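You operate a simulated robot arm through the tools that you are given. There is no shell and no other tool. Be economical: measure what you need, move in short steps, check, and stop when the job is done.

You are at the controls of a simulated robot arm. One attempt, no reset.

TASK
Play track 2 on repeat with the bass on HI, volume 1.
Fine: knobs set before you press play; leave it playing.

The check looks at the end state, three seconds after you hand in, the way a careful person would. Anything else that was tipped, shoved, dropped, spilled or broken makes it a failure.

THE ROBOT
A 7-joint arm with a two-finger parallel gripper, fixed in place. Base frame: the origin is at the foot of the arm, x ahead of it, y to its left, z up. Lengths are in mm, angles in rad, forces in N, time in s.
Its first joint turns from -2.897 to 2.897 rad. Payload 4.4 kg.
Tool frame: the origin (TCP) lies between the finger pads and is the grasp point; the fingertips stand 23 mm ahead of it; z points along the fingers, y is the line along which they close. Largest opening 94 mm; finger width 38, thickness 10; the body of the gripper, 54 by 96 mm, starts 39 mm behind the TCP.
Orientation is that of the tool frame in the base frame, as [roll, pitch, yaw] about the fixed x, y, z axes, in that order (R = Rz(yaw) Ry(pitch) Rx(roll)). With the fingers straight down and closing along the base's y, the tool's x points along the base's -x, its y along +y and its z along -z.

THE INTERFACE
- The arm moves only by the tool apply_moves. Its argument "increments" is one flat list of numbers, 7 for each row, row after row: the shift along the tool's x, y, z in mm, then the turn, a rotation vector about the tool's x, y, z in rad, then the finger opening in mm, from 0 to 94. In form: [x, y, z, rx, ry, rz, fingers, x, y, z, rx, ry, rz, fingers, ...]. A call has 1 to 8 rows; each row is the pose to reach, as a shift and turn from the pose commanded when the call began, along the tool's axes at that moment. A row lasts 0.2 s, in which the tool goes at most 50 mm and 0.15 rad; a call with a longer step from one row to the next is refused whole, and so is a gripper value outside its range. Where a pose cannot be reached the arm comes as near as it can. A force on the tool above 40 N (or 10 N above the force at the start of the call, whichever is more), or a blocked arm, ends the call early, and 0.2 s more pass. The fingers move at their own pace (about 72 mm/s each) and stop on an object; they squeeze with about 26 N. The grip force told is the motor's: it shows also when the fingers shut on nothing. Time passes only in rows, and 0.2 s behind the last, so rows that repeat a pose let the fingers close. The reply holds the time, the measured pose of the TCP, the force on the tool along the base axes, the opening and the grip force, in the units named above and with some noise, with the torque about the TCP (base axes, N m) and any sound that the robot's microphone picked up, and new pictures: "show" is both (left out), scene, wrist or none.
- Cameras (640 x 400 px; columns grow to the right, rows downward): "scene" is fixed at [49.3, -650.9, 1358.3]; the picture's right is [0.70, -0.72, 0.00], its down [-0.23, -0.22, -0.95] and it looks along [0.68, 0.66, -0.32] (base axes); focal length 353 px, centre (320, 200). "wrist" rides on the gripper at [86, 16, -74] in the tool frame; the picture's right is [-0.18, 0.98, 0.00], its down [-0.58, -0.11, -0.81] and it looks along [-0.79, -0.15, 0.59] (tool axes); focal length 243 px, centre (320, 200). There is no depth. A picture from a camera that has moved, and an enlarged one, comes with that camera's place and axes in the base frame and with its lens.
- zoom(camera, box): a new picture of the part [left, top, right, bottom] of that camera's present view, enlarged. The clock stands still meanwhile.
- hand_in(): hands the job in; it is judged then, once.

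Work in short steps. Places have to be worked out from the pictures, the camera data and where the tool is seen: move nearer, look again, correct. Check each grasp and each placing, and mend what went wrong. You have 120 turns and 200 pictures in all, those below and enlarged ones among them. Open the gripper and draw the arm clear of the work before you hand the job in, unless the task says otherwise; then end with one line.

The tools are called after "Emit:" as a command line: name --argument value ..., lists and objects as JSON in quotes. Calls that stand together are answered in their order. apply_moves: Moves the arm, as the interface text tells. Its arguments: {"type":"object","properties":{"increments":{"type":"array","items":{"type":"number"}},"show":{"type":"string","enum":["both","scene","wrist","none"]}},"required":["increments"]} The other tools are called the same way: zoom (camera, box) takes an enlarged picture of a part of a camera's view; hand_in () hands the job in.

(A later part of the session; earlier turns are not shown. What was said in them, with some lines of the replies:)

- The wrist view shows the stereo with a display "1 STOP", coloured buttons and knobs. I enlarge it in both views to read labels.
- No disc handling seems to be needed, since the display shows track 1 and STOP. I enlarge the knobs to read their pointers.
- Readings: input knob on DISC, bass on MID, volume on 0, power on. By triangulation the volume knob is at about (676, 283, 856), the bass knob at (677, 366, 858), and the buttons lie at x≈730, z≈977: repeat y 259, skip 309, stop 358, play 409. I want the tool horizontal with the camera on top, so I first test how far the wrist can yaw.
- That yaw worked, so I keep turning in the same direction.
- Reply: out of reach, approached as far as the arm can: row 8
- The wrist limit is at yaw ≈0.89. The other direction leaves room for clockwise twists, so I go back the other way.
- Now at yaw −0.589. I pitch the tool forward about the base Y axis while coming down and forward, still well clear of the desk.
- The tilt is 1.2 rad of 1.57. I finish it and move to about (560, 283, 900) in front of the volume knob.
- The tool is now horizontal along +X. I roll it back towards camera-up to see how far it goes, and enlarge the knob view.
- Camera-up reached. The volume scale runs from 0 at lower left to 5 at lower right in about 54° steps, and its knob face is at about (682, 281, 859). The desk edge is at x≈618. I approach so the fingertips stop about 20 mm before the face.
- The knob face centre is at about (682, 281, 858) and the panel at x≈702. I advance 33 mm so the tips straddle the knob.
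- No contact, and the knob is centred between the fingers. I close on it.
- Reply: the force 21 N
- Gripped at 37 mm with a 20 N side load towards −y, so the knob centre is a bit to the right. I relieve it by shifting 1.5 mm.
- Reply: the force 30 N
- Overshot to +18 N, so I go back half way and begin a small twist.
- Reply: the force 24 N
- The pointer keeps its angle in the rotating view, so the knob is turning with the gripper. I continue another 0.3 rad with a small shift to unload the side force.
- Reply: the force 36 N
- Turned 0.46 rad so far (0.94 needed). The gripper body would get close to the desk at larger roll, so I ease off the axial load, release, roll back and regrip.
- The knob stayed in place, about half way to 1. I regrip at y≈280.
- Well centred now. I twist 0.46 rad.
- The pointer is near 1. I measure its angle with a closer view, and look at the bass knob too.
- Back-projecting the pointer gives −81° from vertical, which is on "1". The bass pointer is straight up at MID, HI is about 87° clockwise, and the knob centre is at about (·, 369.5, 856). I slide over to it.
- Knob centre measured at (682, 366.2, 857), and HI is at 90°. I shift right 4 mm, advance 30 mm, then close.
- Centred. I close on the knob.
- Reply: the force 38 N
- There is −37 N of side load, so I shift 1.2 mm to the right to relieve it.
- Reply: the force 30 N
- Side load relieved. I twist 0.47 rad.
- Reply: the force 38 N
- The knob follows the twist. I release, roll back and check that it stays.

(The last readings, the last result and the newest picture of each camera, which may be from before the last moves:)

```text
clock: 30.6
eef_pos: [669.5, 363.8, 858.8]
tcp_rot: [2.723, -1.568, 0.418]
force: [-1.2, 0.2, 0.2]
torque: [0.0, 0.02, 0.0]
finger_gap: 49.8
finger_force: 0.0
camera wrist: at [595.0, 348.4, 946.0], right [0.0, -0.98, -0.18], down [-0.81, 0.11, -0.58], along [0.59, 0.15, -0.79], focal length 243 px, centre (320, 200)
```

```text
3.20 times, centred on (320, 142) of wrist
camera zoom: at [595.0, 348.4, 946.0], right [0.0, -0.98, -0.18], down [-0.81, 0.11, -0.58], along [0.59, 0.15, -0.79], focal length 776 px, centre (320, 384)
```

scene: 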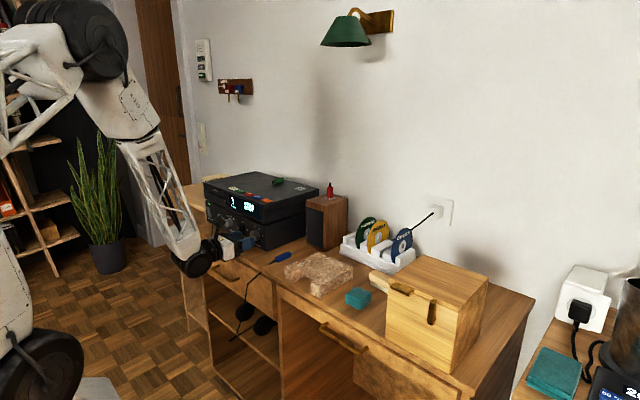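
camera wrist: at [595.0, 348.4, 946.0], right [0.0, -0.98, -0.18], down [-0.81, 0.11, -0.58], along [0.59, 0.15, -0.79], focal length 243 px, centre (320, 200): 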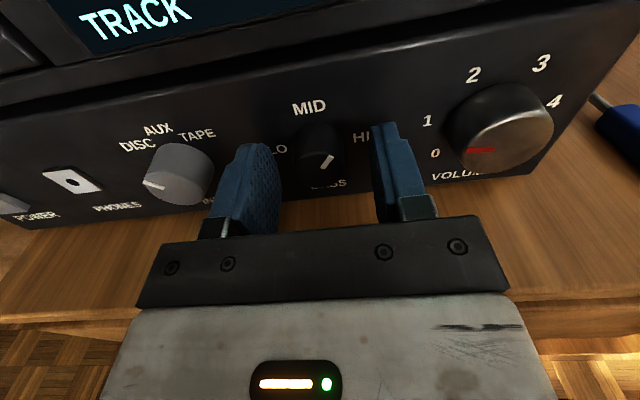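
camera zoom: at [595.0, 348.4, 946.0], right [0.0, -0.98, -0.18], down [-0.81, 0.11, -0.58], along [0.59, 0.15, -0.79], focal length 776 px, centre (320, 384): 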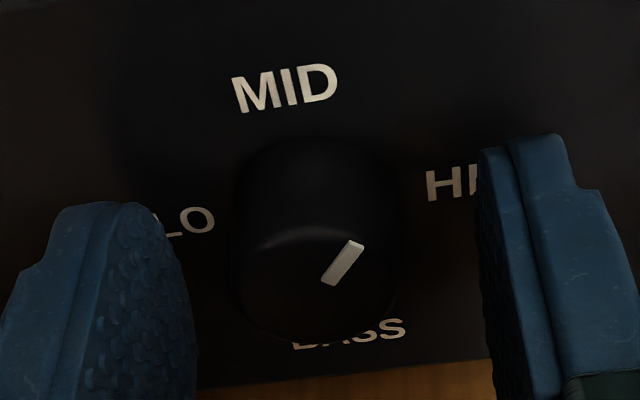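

It stayed at about 30°. I regrip and twist another 0.5 rad.

Emit:
apply_moves --increments '[0, -0.7, 0.5, 0, 0, 0, 30, 0, -0.7, 0.5, 0, 0, 0, 12, 0, -0.7, 0.5, 0, 0, 0, 12]' --show "none"

Emit:
apply_moves --increments '[0, 0, 0, 0, 0, 0.1, 12, 0, 0, 0, 0, 0, 0.2, 12, 0, 0, 0, 0, 0, 0.3, 12, 0, 0, 0, 0, 0, 0.4, 12, 0, 0, 0, 0, 0, 0.52, 12]' --show "none"

Emit:
apply_moves --increments '[0, 0, -0.5, 0, 0, 0, 12, 0, 0, -0.5, 0, 0, 0, 50, 0, 0, -0.5, 0, 0, 0, 50, 0, 0, -0.5, 0, 0, -0.12, 50, 0, 0, -0.5, 0, 0, -0.25, 50, 0, 0, -0.5, 0, 0, -0.38, 50, 0, 0, -0.5, 0, 0, -0.52, 50]' --show "wrist"

Emit:
zoom --camera "wrist" --box '[220, 80, 420, 205]'

```text
clock: 31.4
eef_pos: [669.8, 365.4, 859.0]
tcp_rot: [3.14, -1.568, -0.001]
force: [-2.2, -1.0, 1.8]
torque: [-0.02, -0.02, -0.06]
finger_gap: 27.0
finger_force: 44.9
```

```text
clock: 32.6
eef_pos: [670.9, 365.3, 859.1]
tcp_rot: [-1.577, -1.051, -1.565]
force: [-29.2, -4.6, 8.5]
torque: [0.0, -0.18, 0.02]
finger_gap: 26.9
finger_force: 44.9
```

```text
clock: 34.2
eef_pos: [671.0, 365.9, 857.9]
tcp_rot: [2.69, -1.567, 0.452]
force: [-0.3, 0.0, 0.2]
torque: [0.0, -0.02, -0.02]
finger_gap: 50.2
finger_force: 0.1
camera wrist: at [595.1, 349.4, 945.8], right [0.0, -0.98, -0.18], down [-0.81, 0.11, -0.58], along [0.59, 0.15, -0.79], focal length 243 px, centre (320, 200)
```

wrist: 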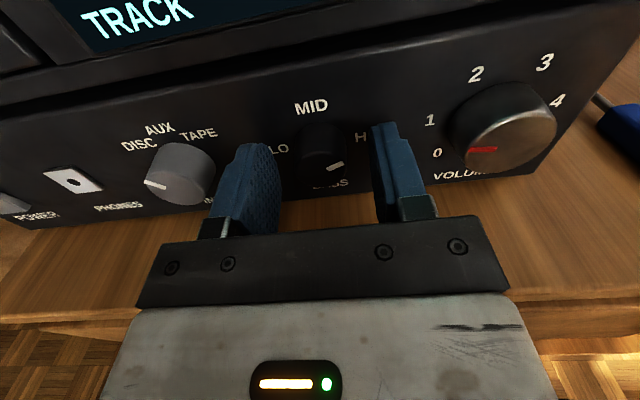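

```text
3.20 times, centred on (320, 142) of wrist
camera zoom: at [595.1, 349.4, 945.8], right [0.0, -0.98, -0.18], down [-0.81, 0.11, -0.58], along [0.59, 0.15, -0.79], focal length 776 px, centre (320, 384)
```

zoom: 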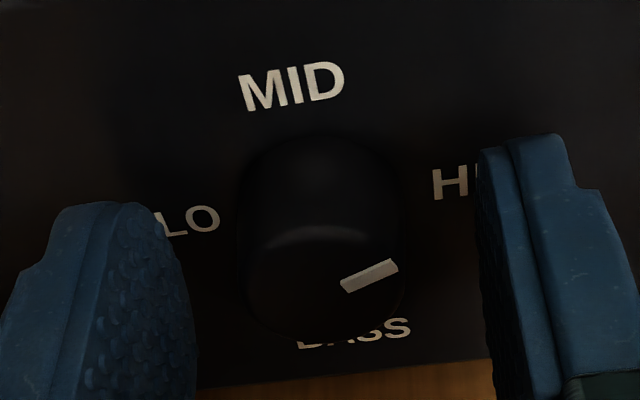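

By back-projection the pointer is at about 65–69°. I do one more regrip and twist by 0.38 rad.

Emit:
apply_moves --increments '[0, 0, 0, 0, 0, 0, 30, 0, 0, 0, 0, 0, 0, 12, 0, 0, 0, 0, 0, 0, 12]' --show "none"

Emit:
apply_moves --increments '[0, 0, 0, 0, 0, 0.1, 12, 0, 0, 0, 0, 0, 0.2, 12, 0, 0, 0, 0, 0, 0.3, 12, 0, 0, 0, 0, 0, 0.38, 12]' --show "none"

Emit:
apply_moves --increments '[0, 0, 0, 0, 0, 0, 12, 0, 0, 0, 0, 0, 0, 50, 0, 0, 0, 0, 0, 0, 50, 0, 0, 0, 0, 0, -0.12, 50, 0, 0, -10, 0, 0, -0.25, 50, 0, 0, -20, 0, 0, -0.38, 50, 0, 0, -30, 0, 0, -0.38, 50]' --show "wrist"

Emit:
zoom --camera "wrist" --box '[220, 60, 420, 185]'

```text
clock: 35.0
eef_pos: [671.0, 364.7, 858.1]
tcp_rot: [-3.14, -1.565, -0.002]
force: [0.9, 0.1, 0.9]
torque: [0.03, -0.13, 0.06]
finger_gap: 27.1
finger_force: 45.2
```

```text
clock: 36.0
eef_pos: [670.0, 365.5, 858.1]
tcp_rot: [-1.58, -1.189, -1.562]
force: [-3.1, 5.1, -1.0]
torque: [0.0, -0.3, -0.07]
finger_gap: 27.1
finger_force: 44.7
```

```text
clock: 37.6
eef_pos: [640.3, 364.2, 857.9]
tcp_rot: [2.746, -1.569, 0.394]
force: [-1.1, -0.7, 0.1]
torque: [0.0, -0.01, 0.01]
finger_gap: 50.0
finger_force: 0.0
camera wrist: at [565.5, 349.1, 945.0], right [0.0, -0.98, -0.18], down [-0.81, 0.11, -0.58], along [0.59, 0.15, -0.79], focal length 243 px, centre (320, 200)
```

wrist: 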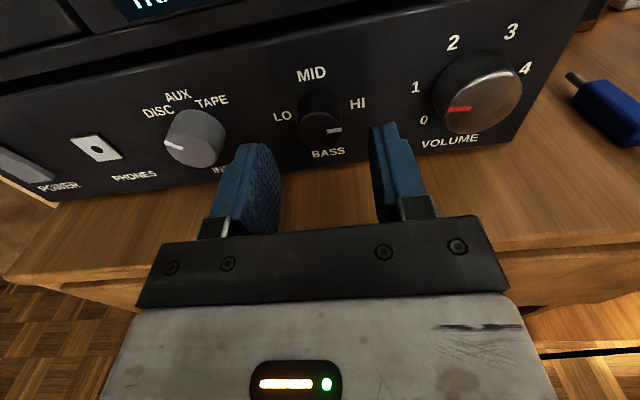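

```text
3.20 times, centred on (320, 122) of wrist
camera zoom: at [565.5, 349.1, 945.0], right [0.0, -0.98, -0.18], down [-0.81, 0.11, -0.58], along [0.59, 0.15, -0.79], focal length 776 px, centre (320, 448)
```

zoom: 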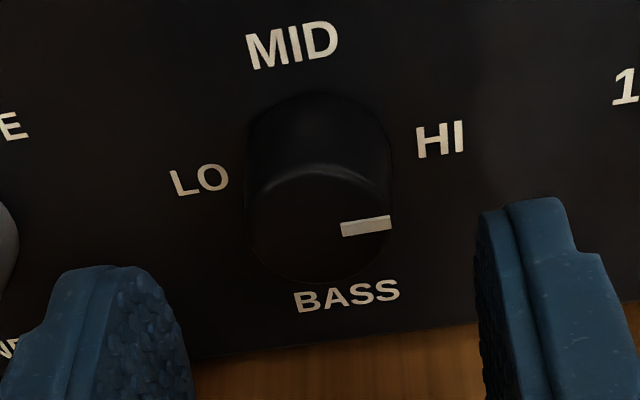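

The bass pointer is horizontal at 90°, on HI. Both knobs are set. I back away, rise, and start pitching the tool back down with the fingers closed.

Emit:
apply_moves --increments '[0, 0, -40, 0, 0, 0, 40, 40, 0, -60, 0, 0, 0, 30, 85, 0, -60, 0, -0.15, 0, 10, 130, 0, -60, 0, -0.3, 0, 0, 175, 0, -60, 0, -0.45, 0, 0, 210, 0, -60, 0, -0.6, 0, 0, 240, 0, -50, 0, -0.75, 0, 0, 260, 0, -40, 0, -0.9, 0, 0]' --show "both"

```text
clock: 39.4
eef_pos: [604.4, 364.3, 1117.9]
tcp_rot: [-3.139, -0.668, -0.001]
force: [0.2, 0.2, 0.0]
torque: [0.01, -0.04, 0.01]
finger_gap: 0.1
finger_force: 25.9
camera wrist: at [624.4, 348.4, 1230.8], right [-0.14, -0.98, -0.11], down [-0.96, 0.11, 0.27], along [-0.26, 0.15, -0.95], focal length 243 px, centre (320, 200)
```

scene: 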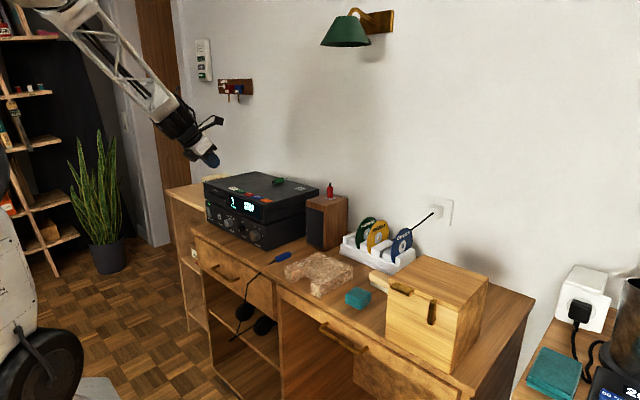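
wrist: 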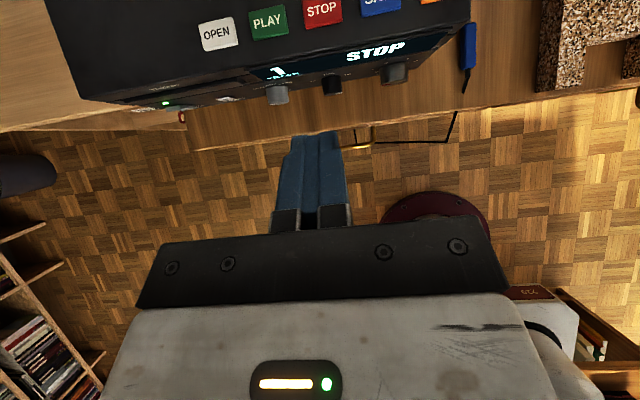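

Fingers are shut. The buttons re-measure consistently at x≈730, with stop y≈360, play ≈410, so skip ≈310 and repeat ≈260. I finish pitching to vertical and hover above SKIP.

Emit:
apply_moves --increments '[9, 11, 10, 0, -0.14, 0, 0, 18, 22, 40, 0, -0.28, 0, 0, 27, 33, 70, 0, -0.42, 0, 0, 36, 44, 110, 0, -0.56, 0, 0, 44, 54, 140, 0, -0.67, 0, 0]' --show "both"

Emit:
zoom --camera "scene" --box '[190, 150, 350, 250]'

```text
clock: 40.6
eef_pos: [724.1, 311.3, 1036.6]
tcp_rot: [-3.139, 0.003, 0.0]
force: [0.4, -1.1, 0.2]
torque: [-0.01, 0.02, 0.02]
finger_gap: 0.0
finger_force: 26.0
camera wrist: at [809.1, 295.9, 1110.4], right [-0.18, -0.98, 0.0], down [-0.58, 0.11, 0.81], along [-0.79, 0.15, -0.59], focal length 243 px, centre (320, 200)
```

scene: 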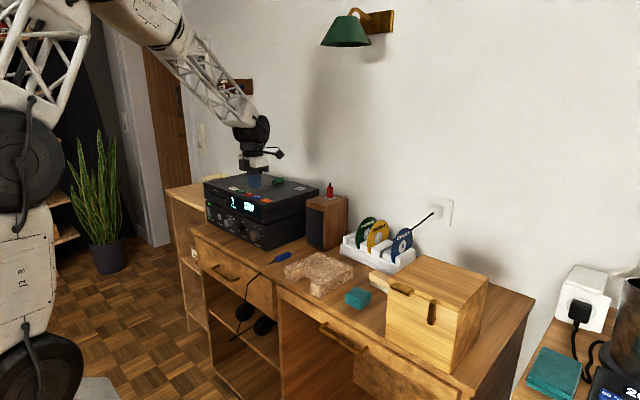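
wrist: 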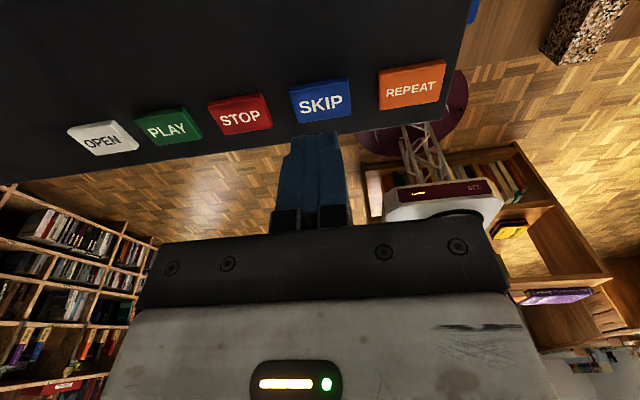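

```text
4.00 times, centred on (270, 200) of scene
camera zoom: at [49.3, -650.9, 1358.3], right [0.7, -0.72, 0.0], down [-0.23, -0.22, -0.95], along [0.68, 0.66, -0.32], focal length 1411 px, centre (520, 200)
```

zoom: 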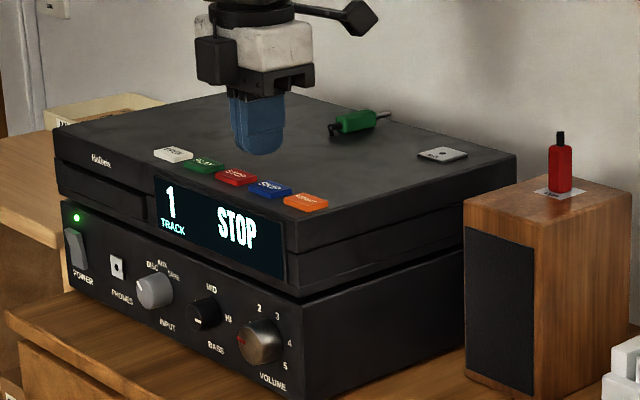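

SKIP confirmed at (729, 310.5). I press it once: down to just below the button top and back up.

Emit:
apply_moves --increments '[5, 0.8, 15, 0, 0, 0, 0, 5, 0.8, 31, 0, 0, 0, 0, 5, 0.8, 35, 0, 0, 0, 0, 5, 0.8, 38, 0, 0, 0, 0, 5, 0.8, 31, 0, 0, 0, 0, 5, 0.8, 10, 0, 0, 0, 0]' --show "scene"

Emit:
zoom --camera "scene" --box '[190, 160, 350, 260]'

```text
clock: 42.0
eef_pos: [726.1, 310.8, 1026.2]
tcp_rot: [3.14, 0.004, -0.002]
force: [0.3, 0.2, 0.1]
torque: [0.02, -0.02, -0.02]
finger_gap: 0.0
finger_force: 25.9
heard: click
```

scene: 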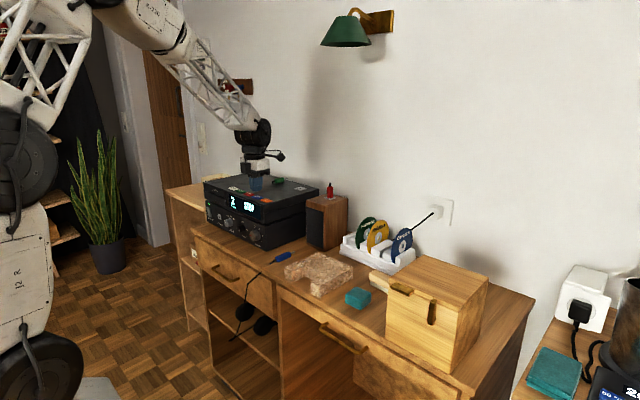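

```text
4.00 times, centred on (270, 210) of scene
camera zoom: at [49.3, -650.9, 1358.3], right [0.7, -0.72, 0.0], down [-0.23, -0.22, -0.95], along [0.68, 0.66, -0.32], focal length 1411 px, centre (520, 160)
```

zoom: 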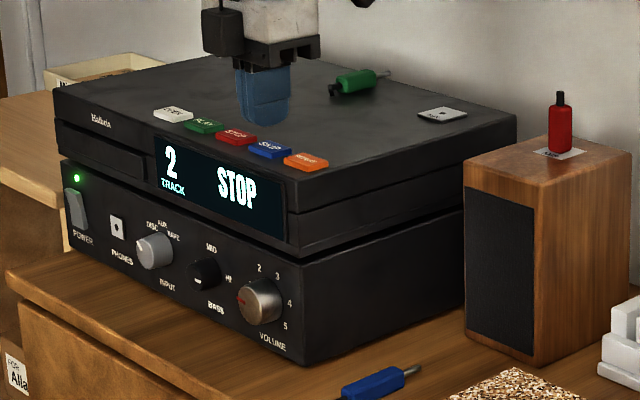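

Track 2 is shown. Next is REPEAT, 50 mm to the right, with the same press depth.

Emit:
apply_moves --increments '[1, 25, 0, 0, 0, 0, 0, 1, 50, 0, 0, 0, 0, 0, 1, 50, 20, 0, 0, 0, 0, 1, 50, 25, 0, 0, 0, 0, 1, 50, 28, 0, 0, 0, 0, 1, 50, 20, 0, 0, 0, 0, 1, 50, 0, 0, 0, 0, 0]' --show "scene"

Emit:
zoom --camera "scene" --box '[190, 160, 350, 260]'

```text
clock: 43.6
eef_pos: [728.4, 258.7, 1026.7]
tcp_rot: [3.141, 0.002, -0.002]
force: [-0.2, 0.7, 0.4]
torque: [-0.01, 0.03, -0.01]
finger_gap: 0.3
finger_force: 26.3
heard: click, click
```

scene: 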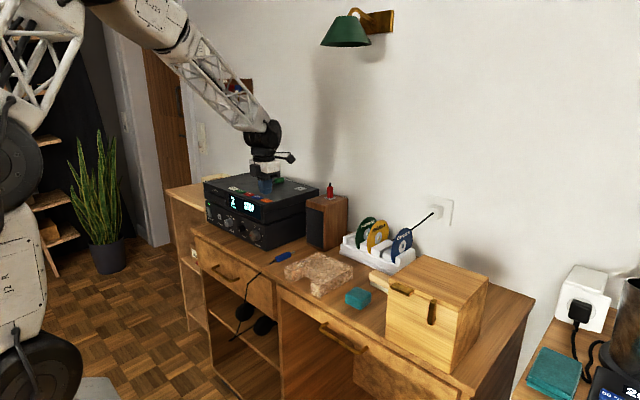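

```text
4.00 times, centred on (270, 210) of scene
camera zoom: at [49.3, -650.9, 1358.3], right [0.7, -0.72, 0.0], down [-0.23, -0.22, -0.95], along [0.68, 0.66, -0.32], focal length 1411 px, centre (520, 160)
```

zoom: 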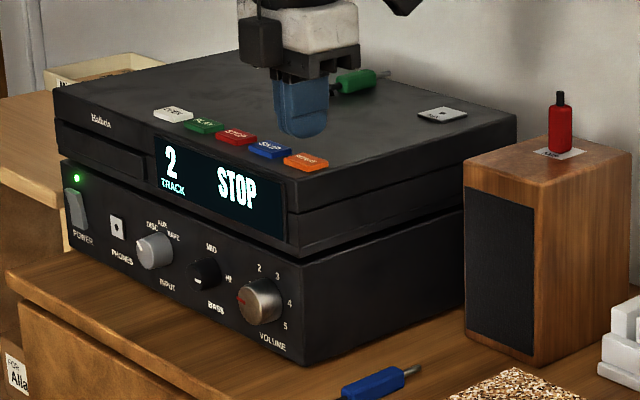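

Two clicks were heard, so it may have toggled on and off. I look for a repeat indicator on the display.

Emit:
zoom --camera "scene" --box '[224, 190, 272, 220]'

```text
13.33 times, centred on (248, 205) of scene
camera zoom: at [49.3, -650.9, 1358.3], right [0.7, -0.72, 0.0], down [-0.23, -0.22, -0.95], along [0.68, 0.66, -0.32], focal length 4702 px, centre (1280, 133)
```

zoom: 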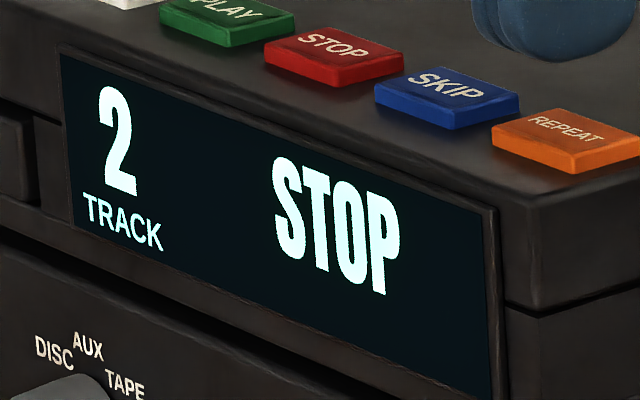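

No repeat indicator is lit, so the double click probably toggled it off again. I press once more with one quicker stroke.

Emit:
apply_moves --increments '[0, -1, 18, 0, 0, 0, 0, 0, -1, 28, 0, 0, 0, 0, 0, -1, 5, 0, 0, 0, 0]' --show "scene"

Emit:
zoom --camera "scene" --box '[224, 190, 272, 220]'

```text
clock: 44.4
eef_pos: [727.1, 261.1, 1020.0]
tcp_rot: [-3.141, 0.004, -0.002]
force: [0.1, 0.4, -1.3]
torque: [0.01, 0.02, -0.04]
finger_gap: 0.0
finger_force: 26.0
heard: click
```

scene: 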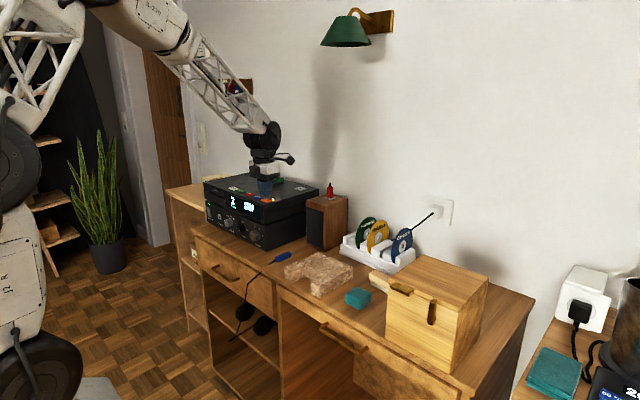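

```text
13.33 times, centred on (248, 205) of scene
camera zoom: at [49.3, -650.9, 1358.3], right [0.7, -0.72, 0.0], down [-0.23, -0.22, -0.95], along [0.68, 0.66, -0.32], focal length 4702 px, centre (1280, 133)
```

zoom: 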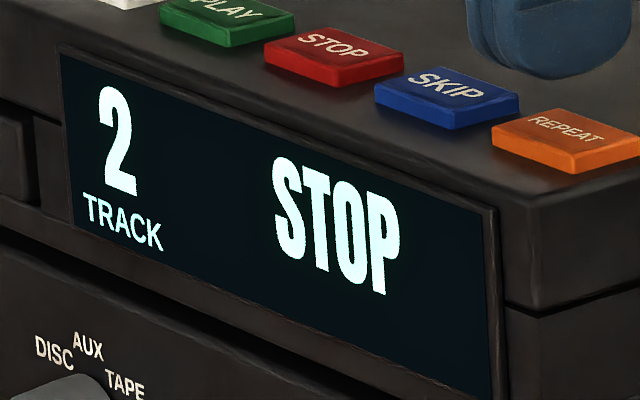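

Still no indicator; it may only show during playback. I move over to PLAY and look again before pressing.

Emit:
apply_moves --increments '[2, -25, -5, 0, 0, 0, 0, 2, -65, -5, 0, 0, 0, 0, 2, -105, -5, 0, 0, 0, 0, 2, -149, -5, 0, 0, 0, 0]' --show "both"

Emit:
zoom --camera "scene" --box '[190, 160, 350, 260]'

```text
clock: 45.4
eef_pos: [728.8, 409.0, 1027.4]
tcp_rot: [3.141, 0.002, -0.003]
force: [0.4, 1.2, 1.5]
torque: [-0.02, 0.03, -0.03]
finger_gap: 0.0
finger_force: 26.2
camera wrist: at [814.9, 393.7, 1102.2], right [-0.19, -0.98, 0.0], down [-0.58, 0.11, 0.81], along [-0.79, 0.15, -0.59], focal length 243 px, centre (320, 200)
```

scene: 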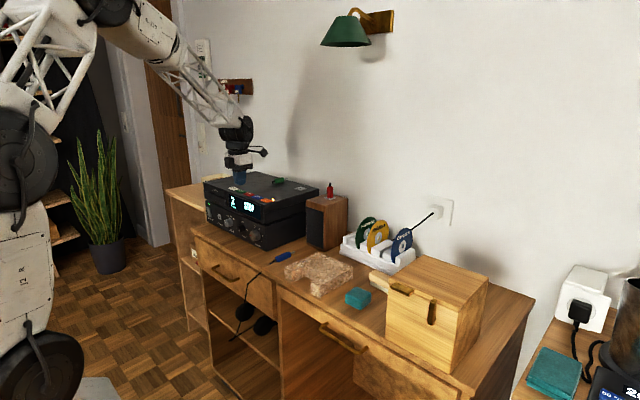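
wrist: 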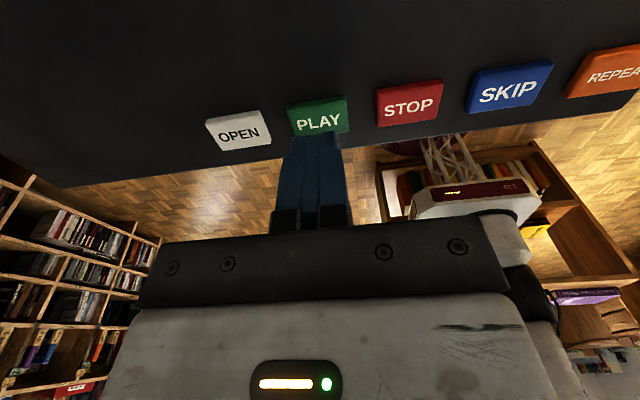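

```text
4.00 times, centred on (270, 210) of scene
camera zoom: at [49.3, -650.9, 1358.3], right [0.7, -0.72, 0.0], down [-0.23, -0.22, -0.95], along [0.68, 0.66, -0.32], focal length 1411 px, centre (520, 160)
```

zoom: 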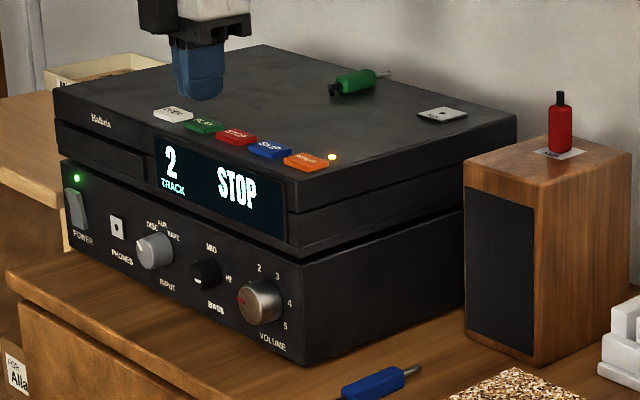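

A yellow lamp by REPEAT is lit, so repeat is on. Now I press PLAY with one quick stroke.

Emit:
apply_moves --increments '[1, -1, 18, 0, 0, 0, 0, 1, -1, 28, 0, 0, 0, 0, 1, -1, 5, 0, 0, 0, 0, 0, 0, -40, 0, 0, 0, 0]' --show "scene"

Emit:
zoom --camera "scene" --box '[190, 160, 350, 260]'

```text
clock: 46.4
eef_pos: [731.4, 409.1, 1065.5]
tcp_rot: [-3.141, 0.004, -0.002]
force: [0.0, -0.3, 0.1]
torque: [0.02, 0.01, 0.02]
finger_gap: 0.0
finger_force: 26.4
heard: click
```

scene: 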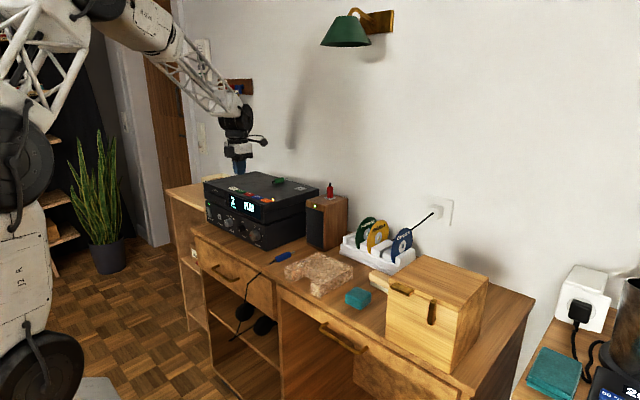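

```text
4.00 times, centred on (270, 210) of scene
camera zoom: at [49.3, -650.9, 1358.3], right [0.7, -0.72, 0.0], down [-0.23, -0.22, -0.95], along [0.68, 0.66, -0.32], focal length 1411 px, centre (520, 160)
```

zoom: 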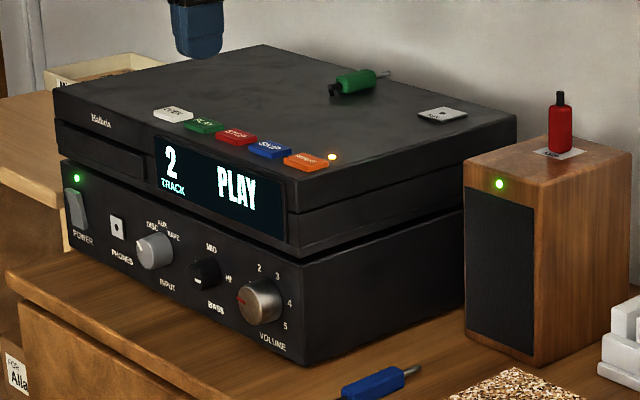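

Track 2 PLAY, the repeat lamp and the speaker light are all on. I open the gripper, draw the arm up and back, and make a last check of the knobs.

Emit:
apply_moves --increments '[-40, 0, -30, 0, 0, 0, 30, -80, 0, -60, 0, 0, 0, 60, -125, 0, -80, 0, 0, 0, 90, -170, 0, -100, 0, 0, 0, 90, -215, 0, -120, 0, 0, 0, 90]' --show "scene"

Emit:
zoom --camera "scene" --box '[190, 160, 350, 260]'

Emit:
zoom --camera "scene" --box '[220, 210, 268, 240]'

```text
clock: 47.6
eef_pos: [515.2, 411.7, 1187.2]
tcp_rot: [-3.141, 0.003, -0.002]
force: [0.1, 0.7, -0.5]
torque: [-0.01, -0.02, 0.0]
finger_gap: 90.1
finger_force: 0.1
```

scene: 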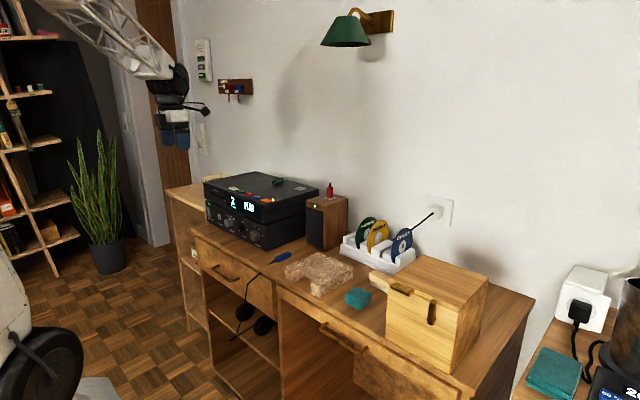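

```text
4.00 times, centred on (270, 210) of scene
camera zoom: at [49.3, -650.9, 1358.3], right [0.7, -0.72, 0.0], down [-0.23, -0.22, -0.95], along [0.68, 0.66, -0.32], focal length 1411 px, centre (520, 160)
```

zoom: 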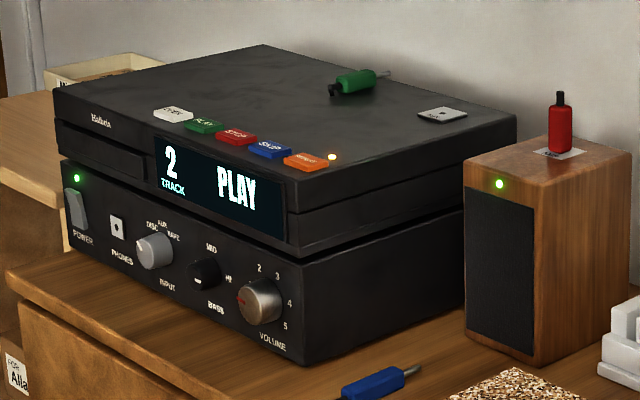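

```text
13.33 times, centred on (244, 225) of scene
camera zoom: at [49.3, -650.9, 1358.3], right [0.7, -0.72, 0.0], down [-0.23, -0.22, -0.95], along [0.68, 0.66, -0.32], focal length 4702 px, centre (1333, -133)
```

zoom: 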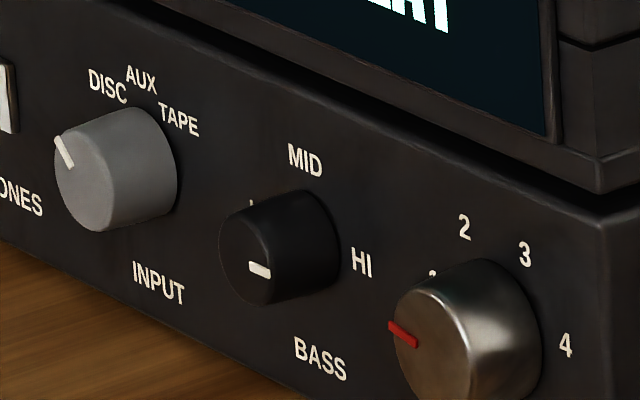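

The display reads track 2 PLAY with the repeat lamp on, bass points to HI and volume to 1. The arm is clear and nothing else has moved, so I hand in.

Emit:
hand_in

```text
The job is handed in.
```

Track 2 is playing on repeat with the bass on HI and the volume at 1; I set both knobs before pressing play, and REPEAT took a second press because the first toggled it on and off.
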